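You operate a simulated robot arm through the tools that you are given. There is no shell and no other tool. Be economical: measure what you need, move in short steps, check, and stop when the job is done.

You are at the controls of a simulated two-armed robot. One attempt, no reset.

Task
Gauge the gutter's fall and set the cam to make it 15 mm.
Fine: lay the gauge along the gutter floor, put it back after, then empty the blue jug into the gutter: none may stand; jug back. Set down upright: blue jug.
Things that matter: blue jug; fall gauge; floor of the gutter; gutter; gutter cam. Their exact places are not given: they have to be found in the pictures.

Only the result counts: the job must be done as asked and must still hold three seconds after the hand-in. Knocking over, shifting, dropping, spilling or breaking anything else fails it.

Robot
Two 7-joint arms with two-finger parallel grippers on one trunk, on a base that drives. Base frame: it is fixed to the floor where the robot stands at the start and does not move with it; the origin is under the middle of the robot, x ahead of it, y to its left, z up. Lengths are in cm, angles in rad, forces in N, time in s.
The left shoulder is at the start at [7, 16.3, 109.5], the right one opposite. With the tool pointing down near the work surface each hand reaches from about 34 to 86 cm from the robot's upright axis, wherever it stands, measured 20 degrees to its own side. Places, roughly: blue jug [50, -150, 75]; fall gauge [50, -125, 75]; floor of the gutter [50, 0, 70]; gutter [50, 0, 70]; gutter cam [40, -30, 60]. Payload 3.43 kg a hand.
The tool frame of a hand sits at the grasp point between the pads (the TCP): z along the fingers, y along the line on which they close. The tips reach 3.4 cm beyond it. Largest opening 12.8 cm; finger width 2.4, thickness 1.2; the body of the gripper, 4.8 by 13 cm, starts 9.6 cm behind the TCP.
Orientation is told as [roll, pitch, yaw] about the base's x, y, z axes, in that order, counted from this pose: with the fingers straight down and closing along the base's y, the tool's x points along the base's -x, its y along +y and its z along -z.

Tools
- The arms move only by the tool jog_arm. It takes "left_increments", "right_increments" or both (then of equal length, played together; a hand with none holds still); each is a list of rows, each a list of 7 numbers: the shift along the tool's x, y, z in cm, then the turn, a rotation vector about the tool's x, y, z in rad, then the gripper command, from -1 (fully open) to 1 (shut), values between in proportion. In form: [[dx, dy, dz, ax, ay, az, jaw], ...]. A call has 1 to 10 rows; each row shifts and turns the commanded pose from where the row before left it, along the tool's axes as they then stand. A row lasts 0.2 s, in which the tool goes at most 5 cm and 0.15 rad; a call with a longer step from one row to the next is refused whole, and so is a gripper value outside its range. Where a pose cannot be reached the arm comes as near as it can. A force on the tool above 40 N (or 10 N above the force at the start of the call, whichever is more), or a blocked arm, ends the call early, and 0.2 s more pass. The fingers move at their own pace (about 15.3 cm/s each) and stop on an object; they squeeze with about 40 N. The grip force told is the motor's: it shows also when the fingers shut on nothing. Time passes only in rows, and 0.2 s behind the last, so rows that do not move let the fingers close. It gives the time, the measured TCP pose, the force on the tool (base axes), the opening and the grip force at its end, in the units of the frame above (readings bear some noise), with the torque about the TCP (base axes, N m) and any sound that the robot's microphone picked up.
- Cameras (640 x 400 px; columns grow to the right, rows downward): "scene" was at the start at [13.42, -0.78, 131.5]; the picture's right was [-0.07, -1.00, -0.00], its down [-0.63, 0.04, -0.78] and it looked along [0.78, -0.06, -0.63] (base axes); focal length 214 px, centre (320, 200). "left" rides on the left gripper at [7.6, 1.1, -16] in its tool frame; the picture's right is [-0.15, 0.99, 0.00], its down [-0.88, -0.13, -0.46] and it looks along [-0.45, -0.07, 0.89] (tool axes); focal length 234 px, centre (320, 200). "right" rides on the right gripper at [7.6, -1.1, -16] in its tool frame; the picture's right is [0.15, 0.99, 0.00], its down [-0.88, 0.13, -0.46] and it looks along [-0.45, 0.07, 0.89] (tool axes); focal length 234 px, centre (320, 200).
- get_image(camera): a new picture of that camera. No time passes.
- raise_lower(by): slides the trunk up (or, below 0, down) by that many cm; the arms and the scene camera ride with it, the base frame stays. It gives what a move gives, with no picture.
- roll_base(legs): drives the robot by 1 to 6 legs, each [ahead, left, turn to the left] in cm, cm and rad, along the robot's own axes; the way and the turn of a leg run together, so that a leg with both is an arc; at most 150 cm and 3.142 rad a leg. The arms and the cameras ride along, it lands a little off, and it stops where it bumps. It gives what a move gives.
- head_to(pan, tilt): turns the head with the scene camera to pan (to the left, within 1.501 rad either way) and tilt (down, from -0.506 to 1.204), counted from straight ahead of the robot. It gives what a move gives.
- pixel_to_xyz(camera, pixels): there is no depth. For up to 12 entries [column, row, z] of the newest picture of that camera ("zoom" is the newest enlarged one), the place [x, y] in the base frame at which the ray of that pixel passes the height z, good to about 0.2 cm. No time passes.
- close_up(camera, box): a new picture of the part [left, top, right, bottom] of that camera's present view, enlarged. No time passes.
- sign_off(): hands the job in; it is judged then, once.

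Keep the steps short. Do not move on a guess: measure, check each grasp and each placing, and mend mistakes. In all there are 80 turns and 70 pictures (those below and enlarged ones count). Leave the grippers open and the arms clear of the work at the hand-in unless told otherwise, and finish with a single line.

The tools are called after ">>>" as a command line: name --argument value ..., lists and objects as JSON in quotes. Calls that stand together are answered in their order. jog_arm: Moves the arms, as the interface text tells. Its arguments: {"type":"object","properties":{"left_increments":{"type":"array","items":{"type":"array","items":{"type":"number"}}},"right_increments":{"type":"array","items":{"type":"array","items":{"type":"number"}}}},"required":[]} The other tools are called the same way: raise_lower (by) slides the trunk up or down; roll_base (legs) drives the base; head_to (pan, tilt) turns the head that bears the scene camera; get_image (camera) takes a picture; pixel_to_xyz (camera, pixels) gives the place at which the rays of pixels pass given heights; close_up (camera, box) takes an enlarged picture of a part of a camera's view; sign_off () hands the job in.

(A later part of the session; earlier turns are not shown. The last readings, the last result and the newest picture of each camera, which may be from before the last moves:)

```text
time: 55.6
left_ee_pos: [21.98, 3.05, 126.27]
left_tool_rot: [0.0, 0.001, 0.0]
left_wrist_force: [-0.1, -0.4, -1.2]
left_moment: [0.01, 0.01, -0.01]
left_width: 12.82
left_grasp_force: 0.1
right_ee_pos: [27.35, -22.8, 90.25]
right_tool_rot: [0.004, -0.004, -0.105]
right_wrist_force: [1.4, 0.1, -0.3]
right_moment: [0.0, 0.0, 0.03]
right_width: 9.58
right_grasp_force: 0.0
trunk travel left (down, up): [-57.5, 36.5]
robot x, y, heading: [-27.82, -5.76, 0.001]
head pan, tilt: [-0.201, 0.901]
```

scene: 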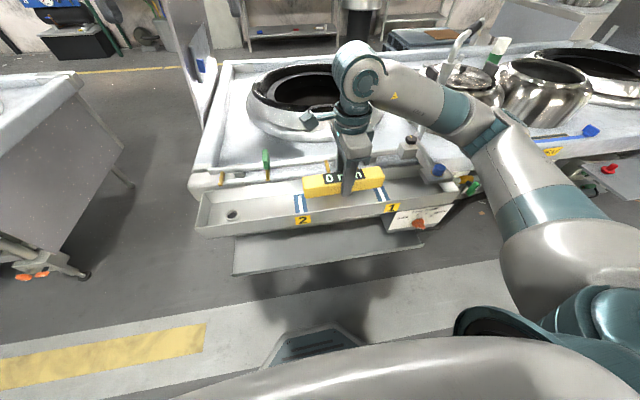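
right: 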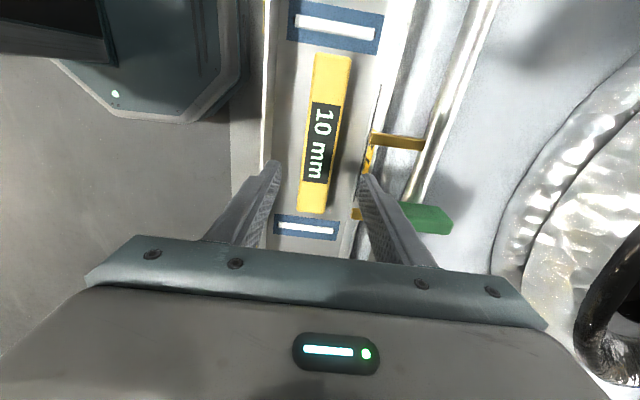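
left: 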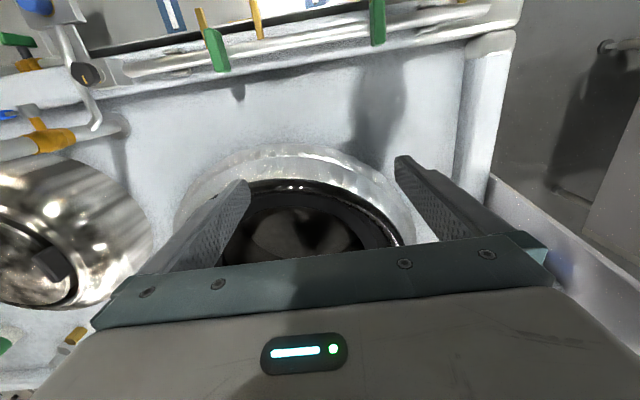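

>>> jog_arm --right_increments '[[0, -0.7, 0, 0, 0, -0.105, -0.5], [0, -0.7, 0, 0, -0.15, 0, -0.5], [0, -0.7, 0, 0, -0.15, 0, -0.5], [0, -0.7, 0, 0, -0.15, 0, -0.5], [0, -0.7, 0, 0, -0.15, 0, -0.5], [0, -0.7, 0, 0, -0.15, 0, -0.5], [0, -0.7, 0, 0, -0.15, 0, -0.5], [0, -0.7, 0, 0, -0.15, 0, -0.5], [0, -0.7, 0, 0, -0.15, 0, -0.5], [0, -0.7, 0, 0, -0.15, 0, -0.5]]'

>>> get_image --camera "right"

```text
time: 57.8
left_ee_pos: [22.0, 3.04, 126.32]
left_tool_rot: [-0.002, -0.001, -0.001]
left_wrist_force: [0.2, 0.4, -0.8]
left_moment: [0.01, 0.0, 0.01]
left_width: 12.77
left_grasp_force: 0.0
right_ee_pos: [30.22, -28.43, 90.16]
right_tool_rot: [0.002, -1.038, 0.001]
right_wrist_force: [-0.7, -1.2, 0.1]
right_moment: [-0.03, 0.0, -0.03]
right_width: 9.63
right_grasp_force: 0.1
right hand out of reach, approached as far as the arm can: row 7, 8, 9, 10
trunk travel left (down, up): [-57.5, 36.5]
robot x, y, heading: [-27.49, -5.83, 0.001]
head pan, tilt: [-0.201, 0.901]
```

```text
41 pictures are left
```

right: 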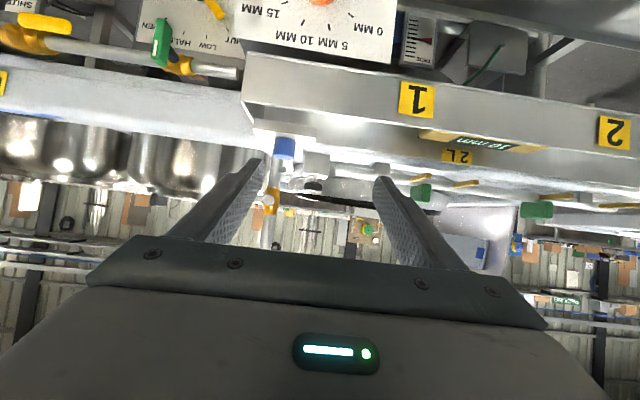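

The wrist view is upside down but useful. I'll lower the hand and pitch further.

>>> jog_arm --right_increments '[[3.8, 0, 1.4, 0, 0, 0, -0.5], [3.8, 0, 1.4, 0, 0, 0, -0.5], [3.8, 0, 1.4, 0, 0, 0, -0.5], [3.8, 0, 1.4, 0, 0, 0, -0.5], [0, 0, 0, 0, -0.13, 0, -0.5], [0, 0, 0, 0, -0.13, 0, -0.5], [0, 0, 0, 0, -0.13, 0, -0.5], [0, 0, 0, 0, -0.14, 0, -0.5]]'

>>> get_image --camera "right"

```text
time: 59.6
left_ee_pos: [21.93, 3.16, 126.23]
left_tool_rot: [-0.001, 0.001, 0.0]
left_wrist_force: [0.3, 0.1, 0.4]
left_moment: [0.01, 0.01, 0.02]
left_width: 12.81
left_grasp_force: 0.1
right_ee_pos: [30.19, -28.33, 89.28]
right_tool_rot: [0.001, -1.03, 0.004]
right_wrist_force: [0.1, -0.3, 0.5]
right_moment: [-0.03, 0.03, -0.02]
right_width: 9.61
right_grasp_force: 0.0
right hand out of reach, approached as far as the arm can: row 1, 2, 3, 4, 5, 6, 7, 8
trunk travel left (down, up): [-57.5, 36.5]
robot x, y, heading: [-27.63, -5.72, 0.002]
head pan, tilt: [-0.201, 0.901]
```

```text
40 pictures are left
```

right: 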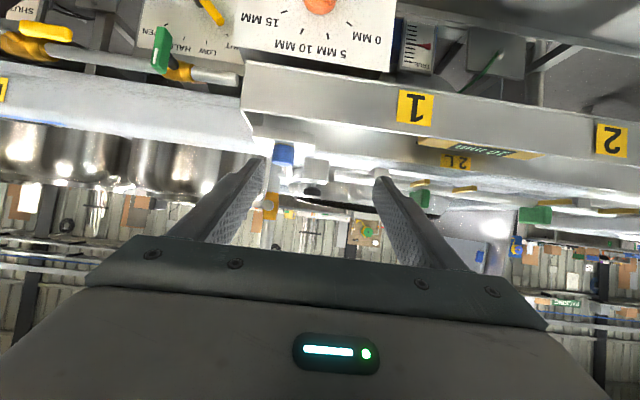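

The arm is too folded there. I'll back the base 12 cm and lower the trunk 25 cm, then pitch again.

>>> roll_base --legs '[[-12, 0, 0]]'

>>> raise_lower --by -25

>>> jog_arm --right_increments '[[0, 0, 0, 0, -0.1, 0, -0.5], [0, 0, 0, 0, -0.1, 0, -0.5], [0, 0, 0, 0, -0.1, 0, -0.5], [0, 0, 0, 0, -0.1, 0, -0.5], [0, 0, 0, 0, -0.1, 0, -0.5]]'

>>> get_image --camera "right"

```text
time: 60.8
left_ee_pos: [10.15, 2.91, 126.27]
left_tool_rot: [-0.001, -0.001, -0.003]
left_wrist_force: [0.6, -0.3, 0.8]
left_moment: [0.01, -0.05, 0.0]
left_width: 12.8
left_grasp_force: 0.0
right_ee_pos: [18.38, -28.47, 89.23]
right_tool_rot: [-0.001, -1.031, -0.001]
right_wrist_force: [0.3, 0.0, 0.0]
right_moment: [-0.01, 0.02, 0.01]
right_width: 9.59
right_grasp_force: 0.0
trunk travel left (down, up): [-57.5, 36.5]
robot x, y, heading: [-39.04, -5.53, -0.002]
head pan, tilt: [-0.201, 0.901]
```

```text
time: 63.4
left_ee_pos: [10.06, 2.99, 101.32]
left_tool_rot: [0.001, 0.001, -0.002]
left_wrist_force: [-0.6, 0.1, -0.3]
left_moment: [0.01, -0.02, 0.0]
left_width: 12.81
left_grasp_force: 0.1
right_ee_pos: [18.15, -28.51, 64.44]
right_tool_rot: [-0.001, -1.032, 0.001]
right_wrist_force: [-0.6, 0.4, 0.7]
right_moment: [0.01, 0.0, -0.01]
right_width: 9.61
right_grasp_force: 0.1
trunk travel left (down, up): [-32.5, 61.5]
robot x, y, heading: [-39.36, -5.7, -0.006]
head pan, tilt: [-0.201, 0.901]
```

```text
time: 64.6
left_ee_pos: [10.16, 2.95, 101.27]
left_tool_rot: [-0.001, -0.001, -0.002]
left_wrist_force: [1.1, -0.4, 0.0]
left_moment: [0.01, -0.01, 0.01]
left_width: 12.8
left_grasp_force: 0.2
right_ee_pos: [18.29, -28.55, 64.37]
right_tool_rot: [-0.001, -1.033, 0.0]
right_wrist_force: [1.0, 0.5, 0.0]
right_moment: [-0.01, -0.02, -0.04]
right_width: 9.61
right_grasp_force: 0.1
right hand out of reach, approached as far as the arm can: row 1, 2, 3, 4, 5
trunk travel left (down, up): [-32.5, 61.5]
robot x, y, heading: [-39.48, -5.82, -0.001]
head pan, tilt: [-0.201, 0.901]
```

```text
39 pictures are left
```

right: 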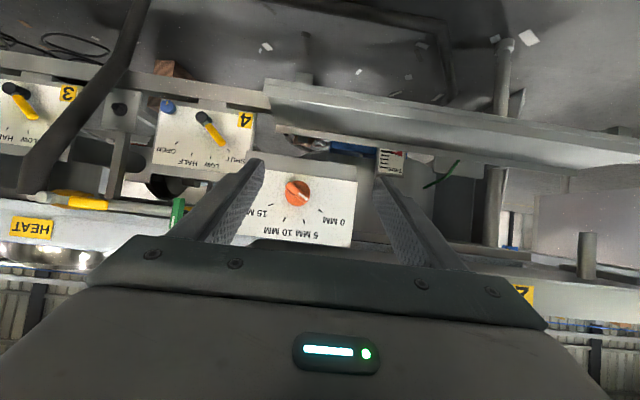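

>>> close_up --camera "right" --box '[230, 150, 390, 250]'

>>> pixel_to_xyz --camera "right" --pixels '[[298, 193, 62], [298, 193, 64], [298, 193, 66], [298, 193, 68]]'

```text
4.00 times, centred on (310, 200) of right
```

zoom: 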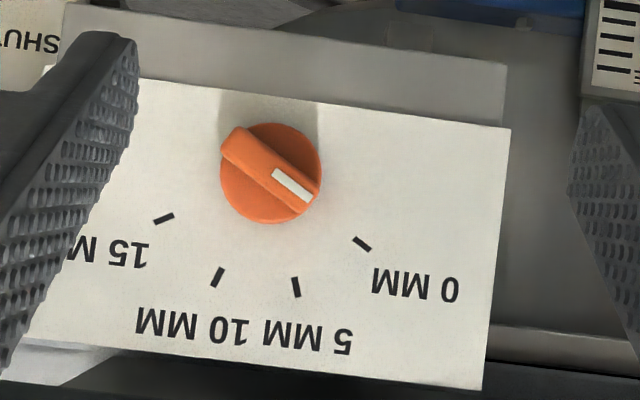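

```text
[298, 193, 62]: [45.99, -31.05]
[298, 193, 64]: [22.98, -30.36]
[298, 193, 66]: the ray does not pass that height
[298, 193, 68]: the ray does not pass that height
```

The pointer sits at 0 MM while the gauge shows 10 mm. So there is a 10 mm offset, and the cam needs to be near "5 MM", a 40° clockwise turn. I'll reach forward to unfold the arm, then finish the pitch to horizontal.

>>> jog_arm --right_increments '[[-1.25, -0.85, 2.75, 0, 0, 0, -0.5], [-1.25, -0.85, 2.75, 0, 0, 0, -0.5], [-1.25, -0.9, 2.74, 0, 0, 0, -0.5], [0, 0, 0, 0, -0.135, 0, -0.5], [0, 0, 0, 0, -0.135, 0, -0.5], [0, 0, 0, 0, -0.135, 0, -0.5], [0, 0, 0, 0, -0.132, 0, -0.5]]'

>>> close_up --camera "scene" --box '[240, 100, 560, 300]'

```text
time: 66.2
left_ee_pos: [10.05, 2.91, 101.31]
left_tool_rot: [0.0, 0.0, -0.003]
left_wrist_force: [0.1, 0.5, 0.0]
left_moment: [0.02, 0.0, 0.01]
left_width: 12.8
left_grasp_force: 0.1
right_ee_pos: [27.1, -31.23, 63.03]
right_tool_rot: [0.001, -1.031, -0.001]
right_wrist_force: [-0.4, 0.2, 0.7]
right_moment: [0.0, 0.01, -0.04]
right_width: 9.61
right_grasp_force: 0.1
right hand out of reach, approached as far as the arm can: row 4, 5, 6, 7
trunk travel left (down, up): [-32.5, 61.5]
robot x, y, heading: [-38.79, -5.61, 0.001]
head pan, tilt: [-0.201, 0.901]
```

```text
2.00 times, centred on (400, 200) of scene
```

zoom: 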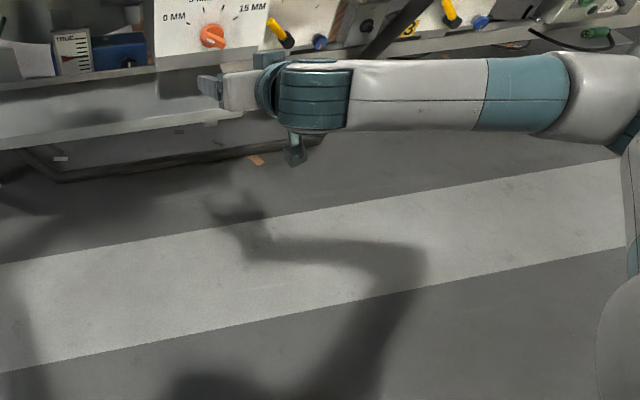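

Pitch stops at -1.03 with this roll. I'll roll the hand -60° about its own axis, which the bar needs anyway, then try pitching again.

>>> jog_arm --right_increments '[[0, 0, 0, 0, 0, -0.15, -0.5], [0, 0, 0, 0, 0, -0.15, -0.5], [0, 0, 0, 0, 0, -0.15, -0.5], [0, 0, 0, 0, 0, -0.15, -0.5], [0, 0, 0, 0, 0, -0.15, -0.5], [0, 0, 0, 0, 0, -0.15, -0.5], [0, 0, 0, 0, 0, -0.147, -0.5]]'

>>> jog_arm --right_increments '[[0, 0, 0, 0.117, -0.0675, 0, -0.5], [0, 0, 0, 0.117, -0.0675, 0, -0.5], [0, 0, 0, 0.117, -0.0675, 0, -0.5], [0, 0, 0, 0.116, -0.067, 0, -0.5]]'

```text
time: 67.8
left_ee_pos: [10.13, 2.94, 101.38]
left_tool_rot: [-0.001, 0.001, 0.0]
left_wrist_force: [-0.5, 0.2, 1.3]
left_moment: [-0.01, 0.0, -0.03]
left_width: 12.76
left_grasp_force: 0.1
right_ee_pos: [27.28, -31.14, 63.25]
right_tool_rot: [-0.967, -0.441, 1.283]
right_wrist_force: [0.2, 0.1, -0.6]
right_moment: [0.0, 0.01, 0.02]
right_width: 9.59
right_grasp_force: 0.0
trunk travel left (down, up): [-32.5, 61.5]
robot x, y, heading: [-39.2, -5.55, -0.004]
head pan, tilt: [-0.201, 0.901]
```

```text
time: 68.8
left_ee_pos: [10.14, 2.99, 101.26]
left_tool_rot: [-0.001, 0.0, -0.001]
left_wrist_force: [0.6, 0.8, -0.1]
left_moment: [0.03, -0.03, 0.04]
left_width: 12.8
left_grasp_force: 0.0
right_ee_pos: [27.25, -31.36, 63.27]
right_tool_rot: [-0.966, -0.443, 1.282]
right_wrist_force: [-0.6, -0.5, 0.1]
right_moment: [-0.01, 0.01, 0.01]
right_width: 9.6
right_grasp_force: 0.0
right hand out of reach, approached as far as the arm can: row 1, 2, 3, 4
trunk travel left (down, up): [-32.5, 61.5]
robot x, y, heading: [-38.77, -5.92, -0.003]
head pan, tilt: [-0.201, 0.901]
```

The tilt limit is about 59°, so a horizontal approach isn't possible. I'll instead close the tilted fingers in the final "5 MM" orientation, so the closing pads turn the bar into line. First I'll locate the knob precisely in the scene view.

>>> close_up --camera "scene" --box '[310, 90, 390, 140]'

>>> pixel_to_xyz --camera "scene" --pixels '[[346, 117, 60], [346, 117, 62], [346, 117, 64]]'

>>> jog_arm --right_increments '[[0, 0, 0, 0, 0, 0.15, -0.5], [0, 0, 0, 0, 0, 0.15, -0.5], [0, 0, 0, 0, 0, 0.15, -0.5], [0, 0, 0, 0, 0, 0.15, -0.5], [0, 0, 0, 0, 0, 0.15, -0.5], [0, 0, 0, 0, 0, 0.15, -0.5], [0, 0, 0, 0, 0, 0.147, -0.5], [0, 0, 0, 0.0617, 0.0133, -0.0985, -0.5], [0, 0, 0, 0.0617, 0.0133, -0.0985, -0.5], [0, 0, 0, 0.0617, 0.0133, -0.0985, -0.5]]'

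>>> get_image --camera "right"

```text
8.00 times, centred on (350, 115) of scene
```

zoom: 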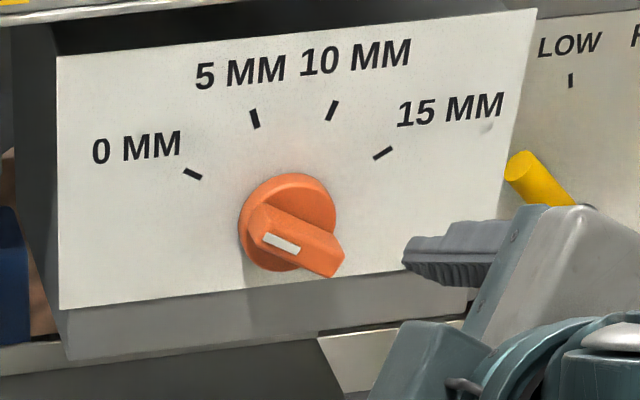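

```text
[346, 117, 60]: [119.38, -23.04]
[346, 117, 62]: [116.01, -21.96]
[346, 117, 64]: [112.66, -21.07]
```

```text
time: 71.0
left_ee_pos: [10.05, 2.96, 101.34]
left_tool_rot: [0.0, 0.0, -0.002]
left_wrist_force: [-0.1, 1.0, -0.4]
left_moment: [-0.02, -0.01, 0.0]
left_width: 12.8
left_grasp_force: 0.0
right_ee_pos: [27.2, -31.1, 63.32]
right_tool_rot: [-0.589, -0.905, 0.483]
right_wrist_force: [0.1, 0.2, -0.6]
right_moment: [0.03, 0.0, 0.01]
right_width: 9.61
right_grasp_force: 0.1
trunk travel left (down, up): [-32.5, 61.5]
robot x, y, heading: [-39.24, -5.96, 0.001]
head pan, tilt: [-0.201, 0.901]
```

```text
35 pictures are left
```

right: 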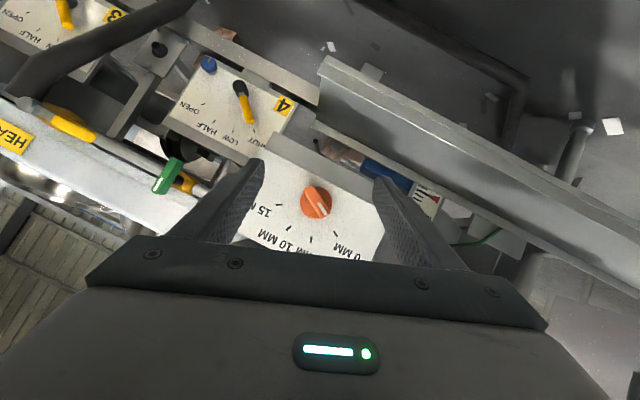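

>>> pixel_to_xyz --camera "zoom" --pixels '[[290, 222, 60], [290, 222, 62], [290, 222, 64], [290, 222, 66], [300, 245, 60], [300, 245, 62], [300, 245, 64], [193, 173, 64], [193, 173, 66], [255, 118, 66], [383, 152, 66]]'

>>> pixel_to_xyz --camera "right" --pixels '[[316, 203, 62], [316, 203, 61], [316, 203, 60], [333, 237, 64], [333, 237, 65]]'

>>> close_up --camera "right" --box '[240, 150, 400, 250]'

```text
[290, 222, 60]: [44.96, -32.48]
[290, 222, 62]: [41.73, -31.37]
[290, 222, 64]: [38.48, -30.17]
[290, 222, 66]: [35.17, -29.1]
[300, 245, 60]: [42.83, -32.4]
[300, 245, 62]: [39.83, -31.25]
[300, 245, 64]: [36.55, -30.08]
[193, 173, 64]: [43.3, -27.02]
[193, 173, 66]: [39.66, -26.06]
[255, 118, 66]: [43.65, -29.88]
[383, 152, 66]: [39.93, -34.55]
```

```text
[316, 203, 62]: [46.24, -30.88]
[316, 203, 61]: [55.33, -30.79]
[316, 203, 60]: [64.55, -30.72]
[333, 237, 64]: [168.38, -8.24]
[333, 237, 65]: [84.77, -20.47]
```

```text
4.00 times, centred on (320, 200) of right
```

zoom: 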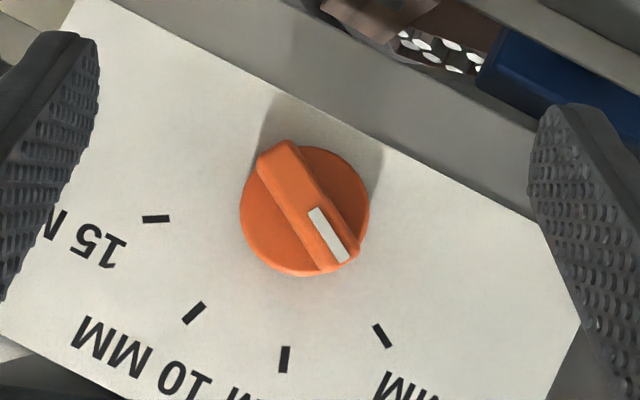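

The disc face is centred at about (40.8,-31.0,62.6) and the bar's outer face is at x≈39. I'll align on the approach line, advance to 1.5 cm short, and look.

>>> jog_arm --right_increments '[[-3.3, 0.17, 0, 0, 0, 0, 0.06], [-3.3, 0.17, 0, 0, 0, 0, 0.06], [0, 0, 3.2, 0, 0, 0, 0.06], [0, 0, 2, 0, 0, 0, 0.06], [0, 0, 1.1, 0, 0, 0, 0.06], [0, 0, 0, 0, 0, 0, 0.06]]'

>>> close_up --camera "scene" --box '[310, 80, 390, 130]'

>>> close_up --camera "right" --box '[240, 150, 400, 250]'

```text
time: 72.4
left_ee_pos: [10.08, 2.96, 101.25]
left_tool_rot: [0.0, 0.0, -0.002]
left_wrist_force: [-1.3, -0.5, 0.1]
left_moment: [0.0, 0.02, -0.01]
left_width: 12.81
left_grasp_force: 0.1
right_ee_pos: [36.01, -29.93, 64.99]
right_tool_rot: [-0.585, -0.906, 0.48]
right_wrist_force: [0.0, 0.3, 0.7]
right_moment: [0.02, 0.01, 0.01]
right_width: 5.99
right_grasp_force: 0.1
trunk travel left (down, up): [-32.5, 61.5]
robot x, y, heading: [-39.25, -5.37, 0.0]
head pan, tilt: [-0.201, 0.901]
```

```text
8.00 times, centred on (350, 105) of scene
```

zoom: 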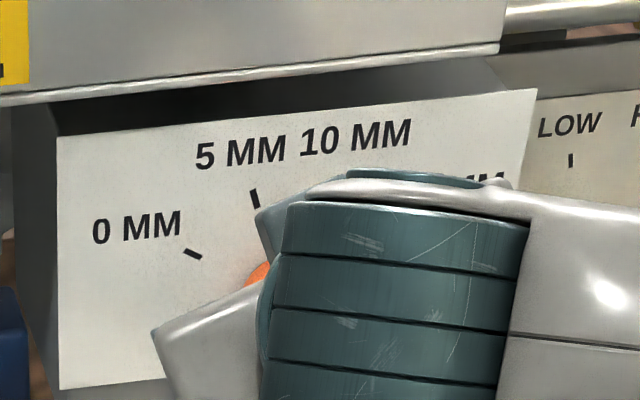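

```text
4.00 times, centred on (320, 200) of right
```

zoom: 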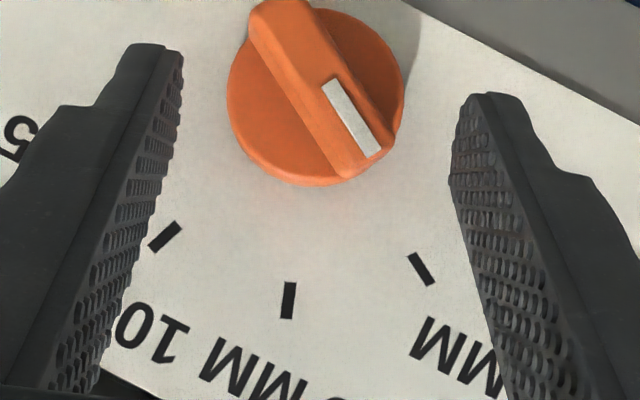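

The fingers are well centred on the knob. I'll advance the last 1.5 cm, then close slowly.

>>> jog_arm --right_increments '[[0, 0, 0.6, 0, 0, 0, 0.06], [0, 0, 0.5, 0, 0, 0, 0.06], [0, 0, 0.4, 0, 0, 0, 0.06], [0, 0, 0, 0, 0, 0, 0.06]]'

>>> close_up --camera "right" --box '[240, 130, 400, 230]'

```text
time: 73.4
left_ee_pos: [10.2, 2.96, 101.25]
left_tool_rot: [0.0, 0.002, -0.001]
left_wrist_force: [-0.2, 0.3, -0.2]
left_moment: [0.01, 0.04, 0.0]
left_width: 12.8
left_grasp_force: 0.0
right_ee_pos: [37.22, -30.53, 64.32]
right_tool_rot: [-0.585, -0.906, 0.482]
right_wrist_force: [-0.4, 0.3, 0.4]
right_moment: [0.01, 0.01, 0.02]
right_width: 6.02
right_grasp_force: 0.2
trunk travel left (down, up): [-32.5, 61.5]
robot x, y, heading: [-39.1, -5.61, -0.003]
head pan, tilt: [-0.201, 0.901]
```

```text
4.00 times, centred on (320, 180) of right
```

zoom: 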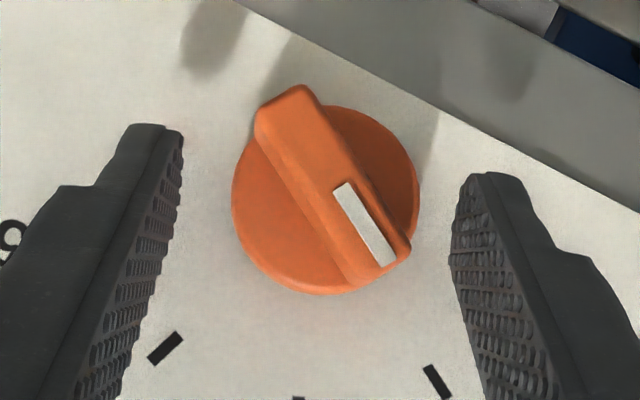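

>>> jog_arm --right_increments '[[0, 0, 0, 0, 0, 0, 0.3], [0, 0, 0, 0, 0, 0, 0.45], [0, 0, 0, 0, 0, 0, 0.6], [0, 0, 0, 0, 0, 0, 0.75], [0, 0, 0, 0, 0, 0, 1], [0, 0, 0, 0, 0, 0, 1]]'

>>> close_up --camera "right" --box '[240, 130, 400, 230]'

>>> get_image --camera "scene"

```text
time: 74.8
left_ee_pos: [10.11, 3.13, 101.29]
left_tool_rot: [0.001, 0.002, -0.002]
left_wrist_force: [0.6, 0.1, 0.1]
left_moment: [0.0, 0.04, 0.03]
left_width: 12.79
left_grasp_force: 0.1
right_ee_pos: [37.32, -30.23, 64.37]
right_tool_rot: [-0.585, -0.904, 0.483]
right_wrist_force: [-2.6, 12.7, -5.3]
right_moment: [0.26, -1.25, 0.48]
right_width: 1.41
right_grasp_force: 45.2
trunk travel left (down, up): [-32.5, 61.5]
robot x, y, heading: [-39.41, -6.09, -0.003]
head pan, tilt: [-0.201, 0.901]
```

```text
4.00 times, centred on (320, 180) of right
```

zoom: 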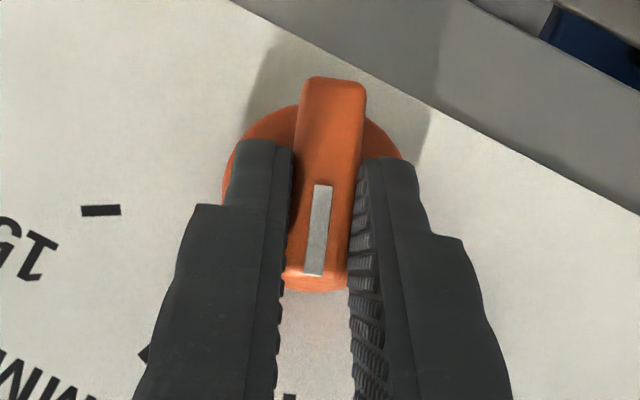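

```text
29 pictures are left
```

scene: 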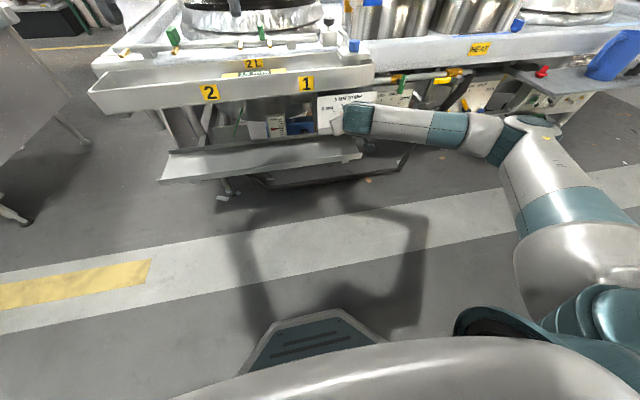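

The bar turned into line with the 5 MM tick. I'll release, back the hand off along its axis and read both the gauge and the dial.

>>> jog_arm --right_increments '[[0, 0, 0, 0, 0, 0, 0.7], [0, 0, 0, 0, 0, 0, 0.3], [0, 0, 0, 0, 0, 0, 0.1], [0, 0, -2, 0, 0, 0, 0.1], [0, 0, -4, 0, 0, 0, 0.1], [0, 0, -4, 0, 0, 0, 0.1]]'

>>> close_up --camera "scene" --box '[200, 40, 360, 140]'

>>> close_up --camera "right" --box '[240, 150, 400, 250]'

```text
time: 76.2
left_ee_pos: [10.17, 2.92, 101.39]
left_tool_rot: [0.0, 0.0, -0.001]
left_wrist_force: [-0.2, 0.1, -0.8]
left_moment: [0.01, 0.02, -0.01]
left_width: 12.8
left_grasp_force: 0.0
right_ee_pos: [29.26, -28.6, 69.31]
right_tool_rot: [-0.587, -0.909, 0.479]
right_wrist_force: [-0.5, 0.5, 0.4]
right_moment: [-0.02, 0.05, -0.02]
right_width: 5.75
right_grasp_force: 0.0
trunk travel left (down, up): [-32.5, 61.5]
robot x, y, heading: [-39.11, -5.88, 0.0]
head pan, tilt: [-0.201, 0.901]
```

```text
4.00 times, centred on (280, 90) of scene
```

zoom: 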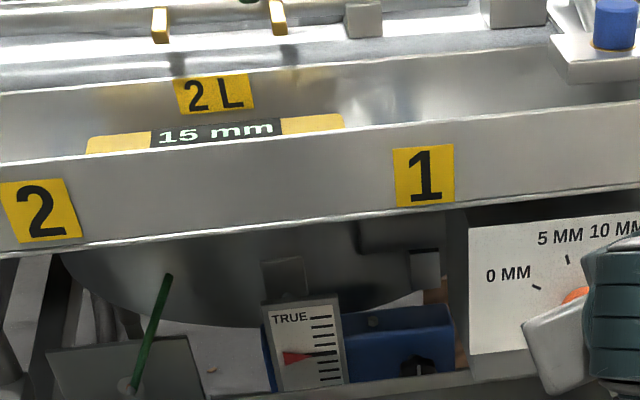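

```text
4.00 times, centred on (320, 200) of right
```

zoom: 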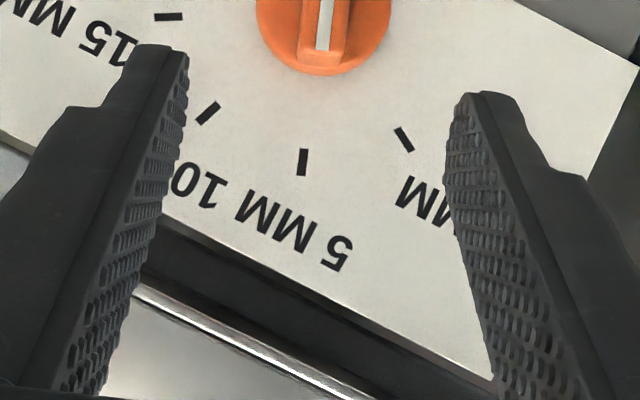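

The gauge reads 15 mm. I also notice a scale marked "TRUE" beneath the gutter, so I'll look at it closely.

>>> close_up --camera "scene" --box '[255, 105, 319, 145]'

```text
10.00 times, centred on (287, 125) of scene
```

zoom: 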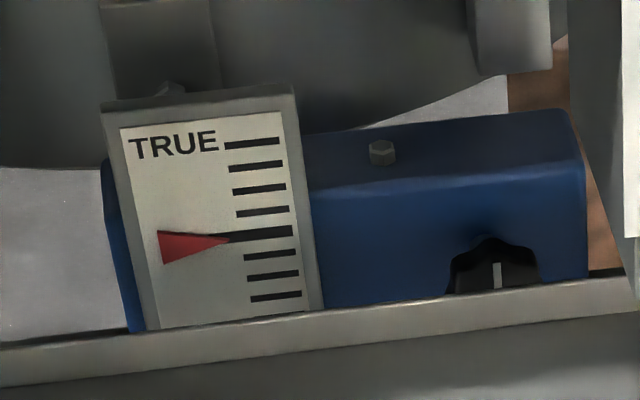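

That is a separate device, centred on its own mark, so I'll leave it. Next I'll raise the trunk again and bring the right hand back to pointing down, to fetch the gauge.

>>> raise_lower --by 25

>>> jog_arm --right_increments '[[0, 0, 0, -0.0617, -0.0133, 0.0985, -0.25], [0, 0, 0, -0.0617, -0.0133, 0.0985, -0.25], [0, 0, 0, -0.0617, -0.0133, 0.0985, -0.25], [0, 0, 0, 0, 0.15, 0, -0.25], [0, 0, 0, 0, 0.15, 0, -0.25], [0, 0, 0, 0, 0.15, 0, -0.25], [0, 0, 0, 0, 0.15, 0, -0.25], [0, 0, 0, 0, 0.15, 0, -0.25], [0, 0, 0, 0, 0.15, 0, -0.25], [0, 0, 0, 0, 0.131, 0, -0.25]]'

>>> jog_arm --right_increments '[[0, 0, 0, 0, 0, 0.15, -0.25], [0, 0, 0, 0, 0, 0.15, -0.25], [0, 0, 0, 0, 0, 0.15, -0.25], [0, 0, 0, 0, 0, 0.15, -0.25], [0, 0, 0, 0, 0, 0.15, -0.25], [0, 0, 0, 0, 0, 0.15, -0.25], [0, 0, 0, 0, 0, 0.15, -0.25], [0, 0, 0, 0, 0, 0.15, -0.25], [0, 0, 0, 0, 0, 0.15, -0.25], [0, 0, 0, 0, 0, 0.15, -0.25]]'

>>> roll_base --legs '[[0, 18, 0], [28, 0, 0]]'

```text
time: 78.8
left_ee_pos: [10.13, 3.05, 126.25]
left_tool_rot: [0.0, 0.001, -0.001]
left_wrist_force: [0.4, 0.8, 0.6]
left_moment: [0.01, 0.0, -0.01]
left_width: 12.78
left_grasp_force: 0.0
right_ee_pos: [29.3, -28.57, 94.24]
right_tool_rot: [-0.586, -0.907, 0.48]
right_wrist_force: [0.9, 0.8, -0.4]
right_moment: [-0.03, 0.01, -0.01]
right_width: 5.77
right_grasp_force: 0.1
trunk travel left (down, up): [-57.5, 36.5]
robot x, y, heading: [-39.19, -5.77, 0.001]
head pan, tilt: [-0.201, 0.901]
```

```text
time: 81.0
left_ee_pos: [10.3, 3.02, 126.32]
left_tool_rot: [0.001, 0.001, -0.002]
left_wrist_force: [-0.1, -0.5, -0.1]
left_moment: [-0.02, 0.05, 0.01]
left_width: 12.81
left_grasp_force: 0.0
right_ee_pos: [29.38, -28.47, 94.23]
right_tool_rot: [0.001, 0.002, 0.001]
right_wrist_force: [-0.1, 0.9, 0.3]
right_moment: [-0.01, 0.01, -0.05]
right_width: 7.99
right_grasp_force: 0.1
trunk travel left (down, up): [-57.5, 36.5]
robot x, y, heading: [-38.97, -5.55, 0.0]
head pan, tilt: [-0.201, 0.901]
```

```text
time: 83.2
left_ee_pos: [10.24, 2.95, 126.34]
left_tool_rot: [0.001, -0.001, -0.003]
left_wrist_force: [0.4, -0.3, 0.0]
left_moment: [0.02, -0.01, -0.04]
left_width: 12.8
left_grasp_force: 0.0
right_ee_pos: [29.38, -28.58, 94.3]
right_tool_rot: [0.002, 0.001, -1.5]
right_wrist_force: [0.7, -0.2, -0.3]
right_moment: [0.0, -0.02, 0.0]
right_width: 7.97
right_grasp_force: 0.0
trunk travel left (down, up): [-57.5, 36.5]
robot x, y, heading: [-39.22, -5.55, -0.009]
head pan, tilt: [-0.201, 0.901]
```

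```text
time: 86.2
left_ee_pos: [38.03, 21.01, 126.24]
left_tool_rot: [0.0, 0.001, 0.0]
left_wrist_force: [0.7, 0.7, 1.0]
left_moment: [-0.01, 0.01, 0.05]
left_width: 12.79
left_grasp_force: 0.1
right_ee_pos: [57.45, -10.38, 94.35]
right_tool_rot: [0.002, 0.001, -1.496]
right_wrist_force: [0.4, 0.1, -0.2]
right_moment: [-0.01, 0.0, 0.0]
right_width: 7.98
right_grasp_force: 0.0
trunk travel left (down, up): [-57.5, 36.5]
robot x, y, heading: [-10.89, 12.27, 0.005]
head pan, tilt: [-0.201, 0.901]
```

>>> jog_arm --right_increments '[[0, 0, 0, 0, 0, 0.075, -0.25], [2.1, -2.35, 0, 0, 0, 0, -0.25], [2.1, -2.35, 0, 0, 0, 0, -0.25], [2.1, -2.35, 0, 0, 0, 0, -0.25], [2.1, -2.35, 0, 0, 0, 0, -0.25], [0, 0, 2, 0, 0, 0, -0.25], [0, 0, 2, 0, 0, 0, -0.25]]'

>>> get_image --camera "right"

```text
time: 87.8
left_ee_pos: [38.01, 21.0, 126.36]
left_tool_rot: [0.002, 0.001, 0.002]
left_wrist_force: [-0.4, 0.6, 0.3]
left_moment: [0.02, 0.02, 0.01]
left_width: 12.8
left_grasp_force: 0.1
right_ee_pos: [48.13, -2.02, 90.36]
right_tool_rot: [0.002, -0.001, -1.569]
right_wrist_force: [-1.0, -0.2, -0.4]
right_moment: [0.01, -0.01, -0.04]
right_width: 7.98
right_grasp_force: 0.0
trunk travel left (down, up): [-57.5, 36.5]
robot x, y, heading: [-11.33, 12.32, -0.001]
head pan, tilt: [-0.201, 0.901]
```

```text
25 pictures are left
```

right: 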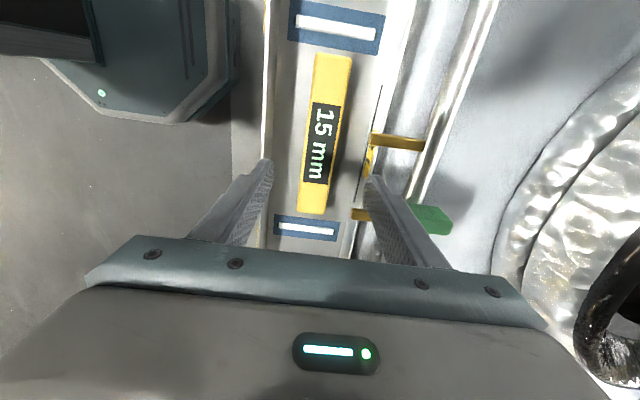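

15 mm is confirmed and the gauge hasn't moved. I'll descend to z≈76.7 and grip it.

>>> jog_arm --right_increments '[[0, 0, 4, 0, 0, 0, -0.25], [0, 0, 4, 0, 0, 0, -0.25], [0, 0, 4, 0, 0, 0, -0.25], [0, 0, 1.6, 0, 0, 0, -0.25], [0, 0, 0, 0, 0, 0, -0.25]]'

>>> jog_arm --right_increments '[[0, 0, 0, 0, 0, 0, 1], [0, 0, 0, 0, 0, 0, 1], [0, 0, 0, 0, 0, 0, 1], [0, 0, 0, 0, 0, 0, 1], [0, 0, -0.5, 0, 0, 0, 1], [0, 0, -0.5, 0, 0, 0, 1], [0, 0, -1, 0, 0, 0, 1], [0, 0, -2, 0, 0, 0, 1], [0, 0, -2, 0, 0, 0, 1]]'

```text
time: 89.0
left_ee_pos: [38.04, 21.06, 126.31]
left_tool_rot: [0.001, 0.0, 0.002]
left_wrist_force: [1.0, 1.2, -0.1]
left_moment: [0.01, 0.01, -0.01]
left_width: 12.8
left_grasp_force: 0.2
right_ee_pos: [47.86, -2.12, 76.8]
right_tool_rot: [0.002, 0.0, -1.571]
right_wrist_force: [0.5, -0.8, 0.4]
right_moment: [-0.03, -0.02, -0.01]
right_width: 8.0
right_grasp_force: 0.0
trunk travel left (down, up): [-57.5, 36.5]
robot x, y, heading: [-11.11, 11.88, 0.001]
head pan, tilt: [-0.201, 0.901]
```

```text
time: 91.0
left_ee_pos: [38.05, 21.11, 126.19]
left_tool_rot: [0.001, 0.0, 0.001]
left_wrist_force: [-0.2, -0.2, -0.2]
left_moment: [-0.03, -0.01, 0.02]
left_width: 12.8
left_grasp_force: 0.2
right_ee_pos: [47.9, -2.09, 82.85]
right_tool_rot: [0.0, 0.0, -1.57]
right_wrist_force: [-0.9, -0.3, -1.2]
right_moment: [-0.01, -0.02, -0.04]
right_width: 4.14
right_grasp_force: 40.0
trunk travel left (down, up): [-57.5, 36.5]
robot x, y, heading: [-11.52, 12.0, 0.005]
head pan, tilt: [-0.201, 0.901]
```

>>> jog_arm --right_increments '[[0, 0, -2, 0, 0, 0, 1], [0, 0, -2, 0, 0, 0, 1], [0, 0, -2, 0, 0, 0, 1], [0, 0, -2, 0, 0, 0, 1], [0, 0, -2, 0, 0, 0, 1]]'

>>> roll_base --legs '[[-25, 0, 0], [0, -125, 0], [22, 0, 0]]'

>>> head_to --pan -0.3 --tilt 0.9

>>> get_image --camera "scene"

```text
time: 92.2
left_ee_pos: [37.92, 21.09, 126.33]
left_tool_rot: [0.001, -0.001, 0.003]
left_wrist_force: [-0.4, -0.5, 0.0]
left_moment: [0.0, 0.04, 0.01]
left_width: 12.81
left_grasp_force: 0.0
right_ee_pos: [47.93, -1.91, 92.87]
right_tool_rot: [0.002, -0.002, -1.571]
right_wrist_force: [-0.8, 0.4, -1.9]
right_moment: [0.02, 0.02, 0.0]
right_width: 4.12
right_grasp_force: 40.2
trunk travel left (down, up): [-57.5, 36.5]
robot x, y, heading: [-11.35, 11.98, 0.001]
head pan, tilt: [-0.201, 0.901]
```

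```text
time: 101.3
left_ee_pos: [34.75, -107.52, 126.36]
left_tool_rot: [0.0, 0.0, -0.012]
left_wrist_force: [1.0, 0.0, 0.6]
left_moment: [0.0, 0.05, -0.03]
left_width: 12.79
left_grasp_force: 0.0
right_ee_pos: [44.45, -130.76, 92.84]
right_tool_rot: [0.002, 0.0, -1.581]
right_wrist_force: [0.7, 0.5, -1.9]
right_moment: [-0.01, 0.0, 0.02]
right_width: 4.14
right_grasp_force: 39.6
trunk travel left (down, up): [-57.5, 36.5]
robot x, y, heading: [-14.69, -116.06, -0.006]
head pan, tilt: [-0.201, 0.901]
```

```text
time: 102.0
left_ee_pos: [34.87, -107.52, 126.24]
left_tool_rot: [-0.001, 0.001, -0.009]
left_wrist_force: [0.2, -0.1, -0.8]
left_moment: [0.0, 0.0, -0.02]
left_width: 12.81
left_grasp_force: 0.1
right_ee_pos: [44.63, -130.74, 92.74]
right_tool_rot: [0.002, 0.001, -1.583]
right_wrist_force: [0.7, -0.3, -1.2]
right_moment: [-0.04, -0.04, -0.02]
right_width: 4.13
right_grasp_force: 39.9
trunk travel left (down, up): [-57.5, 36.5]
robot x, y, heading: [-14.54, -115.75, -0.009]
head pan, tilt: [-0.3, 0.901]
```

```text
24 pictures are left
```

scene: 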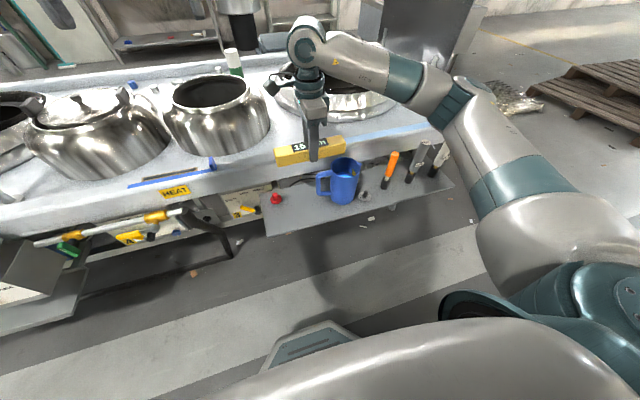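

I'll move above the gauge's old place (42,-127) and lower partway.

>>> jog_arm --right_increments '[[1.9, -1.35, 0, 0, 0, -0.012, 1], [1.9, -1.35, 0, 0, 0, 0, 1], [0, 0, 4, 0, 0, 0, 1], [0, 0, 4, 0, 0, 0, 1], [0, 0, 4, 0, 0, 0, 1], [0, 0, 4, 0, 0, 0, 1], [0, 0, 3, 0, 0, 0, 1], [0, 0, 2.5, 0, 0, 0, 1], [0, 0, 0, 0, 0, 0, 1]]'

>>> close_up --camera "scene" --box '[240, 130, 400, 230]'

```text
time: 104.0
left_ee_pos: [34.75, -107.71, 126.29]
left_tool_rot: [0.001, 0.0, -0.011]
left_wrist_force: [0.7, -0.7, 0.7]
left_moment: [-0.01, 0.01, -0.02]
left_width: 12.8
left_grasp_force: 0.1
right_ee_pos: [42.02, -126.78, 71.38]
right_tool_rot: [0.002, -0.001, -1.572]
right_wrist_force: [0.7, 0.2, -2.2]
right_moment: [-0.06, 0.0, 0.01]
right_width: 4.14
right_grasp_force: 40.3
trunk travel left (down, up): [-57.5, 36.5]
robot x, y, heading: [-14.39, -116.04, -0.011]
head pan, tilt: [-0.3, 0.901]
```

```text
4.00 times, centred on (320, 180) of scene
```

zoom: 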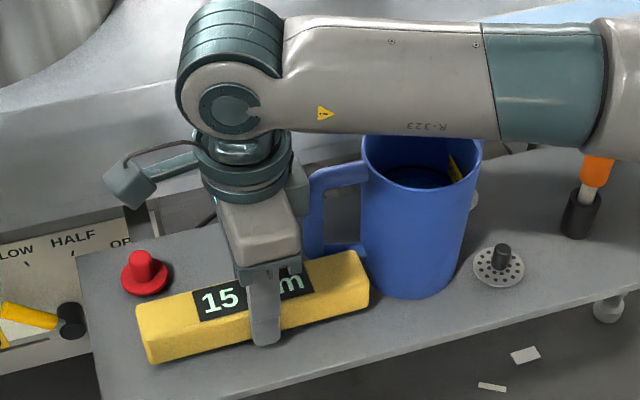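

>>> jog_arm --right_increments '[[0, 0, 0.5, 0, 0, 0, 1], [0, 0, 0.5, 0, 0, 0, 1], [0, 0, 0.3, 0, 0, 0, 1], [0, 0, 0.2, 0, 0, 0, 1], [0, 0, 0, 0, 0, 0, 1]]'

```text
time: 105.2
left_ee_pos: [34.84, -107.5, 126.19]
left_tool_rot: [0.0, -0.001, -0.012]
left_wrist_force: [0.3, 0.1, 0.0]
left_moment: [0.02, -0.01, 0.03]
left_width: 12.81
left_grasp_force: 0.1
right_ee_pos: [41.97, -126.7, 69.92]
right_tool_rot: [0.002, 0.0, -1.571]
right_wrist_force: [0.5, -0.6, 0.2]
right_moment: [0.14, -0.01, -0.04]
right_width: 4.12
right_grasp_force: 39.8
trunk travel left (down, up): [-57.5, 36.5]
robot x, y, heading: [-14.72, -115.55, -0.013]
head pan, tilt: [-0.3, 0.901]
```

It has just touched the shelf, so I'll release and rise straight up.

>>> jog_arm --right_increments '[[0, 0, 0.1, 0, 0, 0, 0.7], [0, 0, 0, 0, 0, 0, 0.2], [0, 0, 0, 0, 0, 0, -0.1], [0, 0, 0, 0, 0, 0, -0.1], [0, 0, -2, 0, 0, 0, -0.1], [0, 0, -4, 0, 0, 0, -0.1], [0, 0, -4, 0, 0, 0, -0.1], [0, 0, -5, 0, 0, 0, -0.1], [0, 0, -5, 0, 0, 0, -0.1]]'

>>> close_up --camera "scene" --box '[240, 130, 400, 230]'

```text
time: 107.2
left_ee_pos: [34.7, -107.46, 126.36]
left_tool_rot: [-0.002, -0.001, -0.011]
left_wrist_force: [0.5, 0.0, -0.1]
left_moment: [0.03, -0.02, 0.04]
left_width: 12.8
left_grasp_force: 0.0
right_ee_pos: [41.92, -126.83, 89.84]
right_tool_rot: [0.001, -0.001, -1.57]
right_wrist_force: [-0.1, 0.1, -0.3]
right_moment: [0.01, -0.03, 0.01]
right_width: 7.04
right_grasp_force: 0.0
trunk travel left (down, up): [-57.5, 36.5]
robot x, y, heading: [-14.84, -115.81, -0.016]
head pan, tilt: [-0.3, 0.901]
```

```text
4.00 times, centred on (320, 180) of scene
```

zoom: 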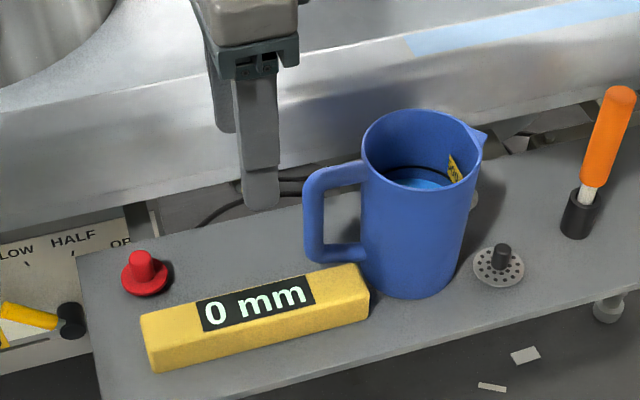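

The gauge is back, reading 0 mm. The jug must later tip more than about 95°, so before gripping I'll test in free air how far this hand can tilt about x both ways, first toward -y.

>>> jog_arm --right_increments '[[0, 0, -4, 0, 0, 0, -0.9], [0, 0, -4, 0, 0, 0, -0.9], [0, 0, -4, 0, 0, 0, -0.9], [0, 0, 0, 0, -0.15, 0, -0.9], [0, 0, 0, 0, -0.15, 0, -0.9], [0, 0, 0, 0, -0.15, 0, -0.9], [0, 0, 0, 0, -0.15, 0, -0.9], [0, 0, 0, 0, -0.15, 0, -0.9], [0, 0, 0, 0, -0.15, 0, -0.9], [0, 0, 0, 0, -0.1, 0, -0.9]]'

>>> close_up --camera "right" --box '[0, 0, 640, 400]'

```text
time: 109.4
left_ee_pos: [34.64, -107.59, 126.37]
left_tool_rot: [0.0, -0.001, -0.012]
left_wrist_force: [0.3, -0.4, 0.2]
left_moment: [0.05, -0.02, -0.03]
left_width: 12.81
left_grasp_force: 0.2
right_ee_pos: [41.73, -126.9, 101.86]
right_tool_rot: [0.006, -1.001, -1.575]
right_wrist_force: [-0.6, -0.2, -0.3]
right_moment: [-0.01, 0.02, 0.02]
right_width: 12.18
right_grasp_force: 0.0
trunk travel left (down, up): [-57.5, 36.5]
robot x, y, heading: [-14.7, -115.59, -0.011]
head pan, tilt: [-0.3, 0.901]
```

```text
1.00 times, centred on (320, 200) of right (not enlarged: the box is as wide or as high as the picture)
```

zoom: 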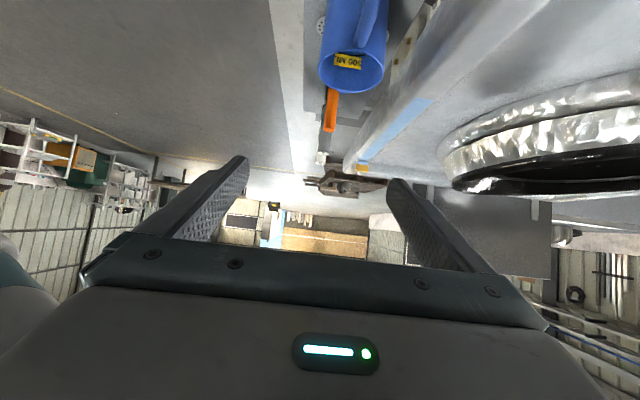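

Tilting to -1.0 toward -y works. Now I'll test the other way.

>>> jog_arm --right_increments '[[0, 0, 0, 0, 0.15, 0, -0.9], [0, 0, 0, 0, 0.15, 0, -0.9], [0, 0, 0, 0, 0.15, 0, -0.9], [0, 0, 0, 0, 0.15, 0, -0.9], [0, 0, 0, 0, 0.15, 0, -0.9], [0, 0, 0, 0, 0.15, 0, -0.9], [0, 0, 0, 0, 0.15, 0, -0.9], [0, 0, 0, 0, 0.15, 0, -0.9], [0, 0, 0, 0, 0.15, 0, -0.9], [0, 0, 0, 0, 0.15, 0, -0.9]]'

>>> jog_arm --right_increments '[[0, 0, 0, 0, 0.15, 0, -0.9], [0, 0, 0, 0, 0.15, 0, -0.9], [0, 0, 0, 0, 0.15, 0, -0.9], [0, 0, 0, 0, 0.15, 0, -0.9]]'

```text
time: 111.6
left_ee_pos: [34.77, -107.72, 126.3]
left_tool_rot: [0.002, 0.001, -0.012]
left_wrist_force: [-0.1, -0.8, 0.1]
left_moment: [0.04, 0.0, 0.05]
left_width: 12.8
left_grasp_force: 0.0
right_ee_pos: [41.78, -127.06, 101.76]
right_tool_rot: [0.001, 0.505, -1.572]
right_wrist_force: [-0.7, 0.4, -0.5]
right_moment: [-0.02, 0.02, 0.0]
right_width: 12.16
right_grasp_force: 0.0
trunk travel left (down, up): [-57.5, 36.5]
robot x, y, heading: [-14.93, -115.96, -0.01]
head pan, tilt: [-0.3, 0.901]
```

```text
time: 112.6
left_ee_pos: [34.76, -107.68, 126.33]
left_tool_rot: [0.001, 0.0, -0.013]
left_wrist_force: [-0.3, -0.5, -0.1]
left_moment: [-0.01, 0.01, 0.0]
left_width: 12.79
left_grasp_force: 0.1
right_ee_pos: [41.78, -126.95, 101.73]
right_tool_rot: [0.005, 1.104, -1.567]
right_wrist_force: [-0.2, 0.6, 0.7]
right_moment: [0.0, -0.01, 0.0]
right_width: 12.18
right_grasp_force: 0.1
trunk travel left (down, up): [-57.5, 36.5]
robot x, y, heading: [-14.51, -116.03, -0.013]
head pan, tilt: [-0.3, 0.901]
```

It reaches +1.1 without trouble. I'll try a little further.

>>> jog_arm --right_increments '[[0, 0, 0, 0, 0.15, 0, -0.9], [0, 0, 0, 0, 0.15, 0, -0.9], [0, 0, 0, 0, 0.15, 0, -0.9]]'

>>> close_up --camera "scene" --box '[280, 120, 440, 220]'

```text
time: 113.4
left_ee_pos: [34.84, -107.65, 126.18]
left_tool_rot: [0.001, 0.0, -0.009]
left_wrist_force: [0.9, -0.2, 1.0]
left_moment: [-0.03, 0.01, 0.01]
left_width: 12.8
left_grasp_force: 0.0
right_ee_pos: [41.84, -126.91, 101.65]
right_tool_rot: [0.087, 1.552, -1.484]
right_wrist_force: [-0.7, -0.3, -0.7]
right_moment: [-0.01, 0.0, 0.0]
right_width: 12.16
right_grasp_force: 0.2
trunk travel left (down, up): [-57.5, 36.5]
robot x, y, heading: [-14.59, -115.72, -0.011]
head pan, tilt: [-0.3, 0.901]
```

```text
4.00 times, centred on (360, 170) of scene
```

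zoom: 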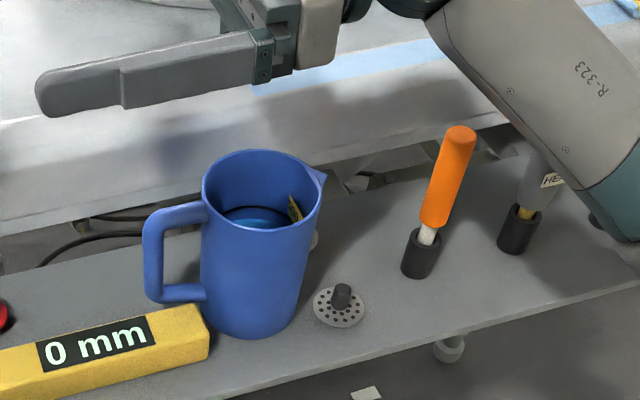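

It reaches horizontal (+1.55), so gripping at -0.5 gives about 115° of tip. Now I'll measure the jug: base edges at (208,315)/(293,315), front (248,338), and rim in the latest enlargement.

>>> pixel_to_xyz --camera "zoom" --pixels '[[208, 318, 65.3], [293, 312, 65.3], [248, 338, 65.3], [203, 190, 79], [321, 190, 79], [262, 188, 78], [262, 188, 80], [148, 240, 77], [150, 285, 70]]'

```text
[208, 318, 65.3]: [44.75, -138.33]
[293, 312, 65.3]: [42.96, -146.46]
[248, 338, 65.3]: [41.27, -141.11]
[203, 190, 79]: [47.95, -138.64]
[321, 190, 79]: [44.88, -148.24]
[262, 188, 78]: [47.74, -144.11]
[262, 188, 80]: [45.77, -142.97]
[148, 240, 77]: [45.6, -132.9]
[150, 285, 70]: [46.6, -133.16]
```

The jug is centred at about (45,-142.7), roughly 9 cm across with the rim at about z=80.5. I'll bring the hand upright and look down from just beside the jug to confirm.

>>> jog_arm --right_increments '[[0, 0, 0, 0, -0.15, 0, -0.9], [0, 0, 0, 0, -0.15, 0, -0.9], [0, 0, 0, 0, -0.15, 0, -0.9], [0, 0, 0, 0, -0.15, 0, -0.9], [0, 0, 0, 0, -0.15, 0, -0.9], [0, 0, 0, 0, -0.15, 0, -0.9], [0, 0, 0, 0, -0.15, 0, -0.9], [0, 0, 0, 0, -0.15, 0, -0.9], [0, 0, 0, 0, -0.15, 0, -0.9], [0, 0, 0, 0, -0.15, 0, -0.9]]'

>>> jog_arm --right_increments '[[-3.5, 0.8, 0, 0, -0.053, 0, -0.9], [-3.5, 0.8, 0, 0, 0, 0, -0.9], [-3.5, 0.8, 0, 0, 0, 0, -0.9], [0, 0.8, 0, 0, 0, 0, -0.9], [0, 0, 0, 0, -0.125, 0, -0.9], [0, 0, 0, 0, -0.125, 0, -0.9], [0, 0, 0, 0, -0.125, 0, -0.9], [0, 0, 0, 0, -0.125, 0, -0.9]]'

>>> get_image --camera "right"

```text
time: 115.6
left_ee_pos: [34.79, -107.4, 126.36]
left_tool_rot: [-0.003, -0.001, -0.012]
left_wrist_force: [-0.1, 0.6, 0.0]
left_moment: [-0.01, 0.02, -0.03]
left_width: 12.79
left_grasp_force: 0.1
right_ee_pos: [41.74, -126.73, 101.84]
right_tool_rot: [0.001, 0.045, -1.574]
right_wrist_force: [0.6, -0.3, 0.2]
right_moment: [-0.06, -0.05, -0.02]
right_width: 12.18
right_grasp_force: 0.1
trunk travel left (down, up): [-57.5, 36.5]
robot x, y, heading: [-14.77, -115.84, -0.017]
head pan, tilt: [-0.3, 0.901]
```

```text
time: 117.4
left_ee_pos: [34.82, -107.5, 126.28]
left_tool_rot: [-0.001, 0.0, -0.012]
left_wrist_force: [-0.3, 0.1, 0.8]
left_moment: [0.02, 0.0, -0.01]
left_width: 12.8
left_grasp_force: 0.2
right_ee_pos: [44.88, -137.14, 101.67]
right_tool_rot: [0.001, -0.506, -1.572]
right_wrist_force: [0.1, 0.3, 0.1]
right_moment: [-0.01, -0.03, 0.0]
right_width: 12.15
right_grasp_force: 0.1
trunk travel left (down, up): [-57.5, 36.5]
robot x, y, heading: [-14.56, -115.86, -0.01]
head pan, tilt: [-0.3, 0.901]
```

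```text
19 pictures are left
```

right: 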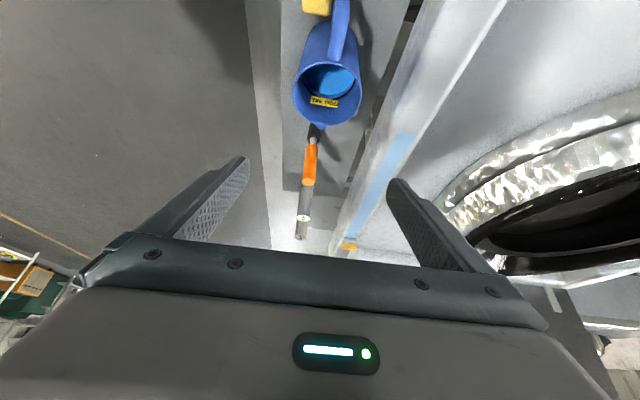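

>>> pixel_to_xyz --camera "right" --pixels '[[293, 92, 79], [361, 95, 79], [293, 92, 81], [361, 95, 81], [327, 93, 80], [325, 123, 80], [330, 64, 80], [342, 0, 77], [318, 45, 65.3]]'

```text
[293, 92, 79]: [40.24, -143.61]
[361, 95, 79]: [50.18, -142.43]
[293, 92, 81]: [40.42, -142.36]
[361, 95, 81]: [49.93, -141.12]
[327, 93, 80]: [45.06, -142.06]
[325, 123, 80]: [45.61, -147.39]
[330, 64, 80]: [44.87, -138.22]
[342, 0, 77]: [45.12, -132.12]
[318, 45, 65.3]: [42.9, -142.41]
```

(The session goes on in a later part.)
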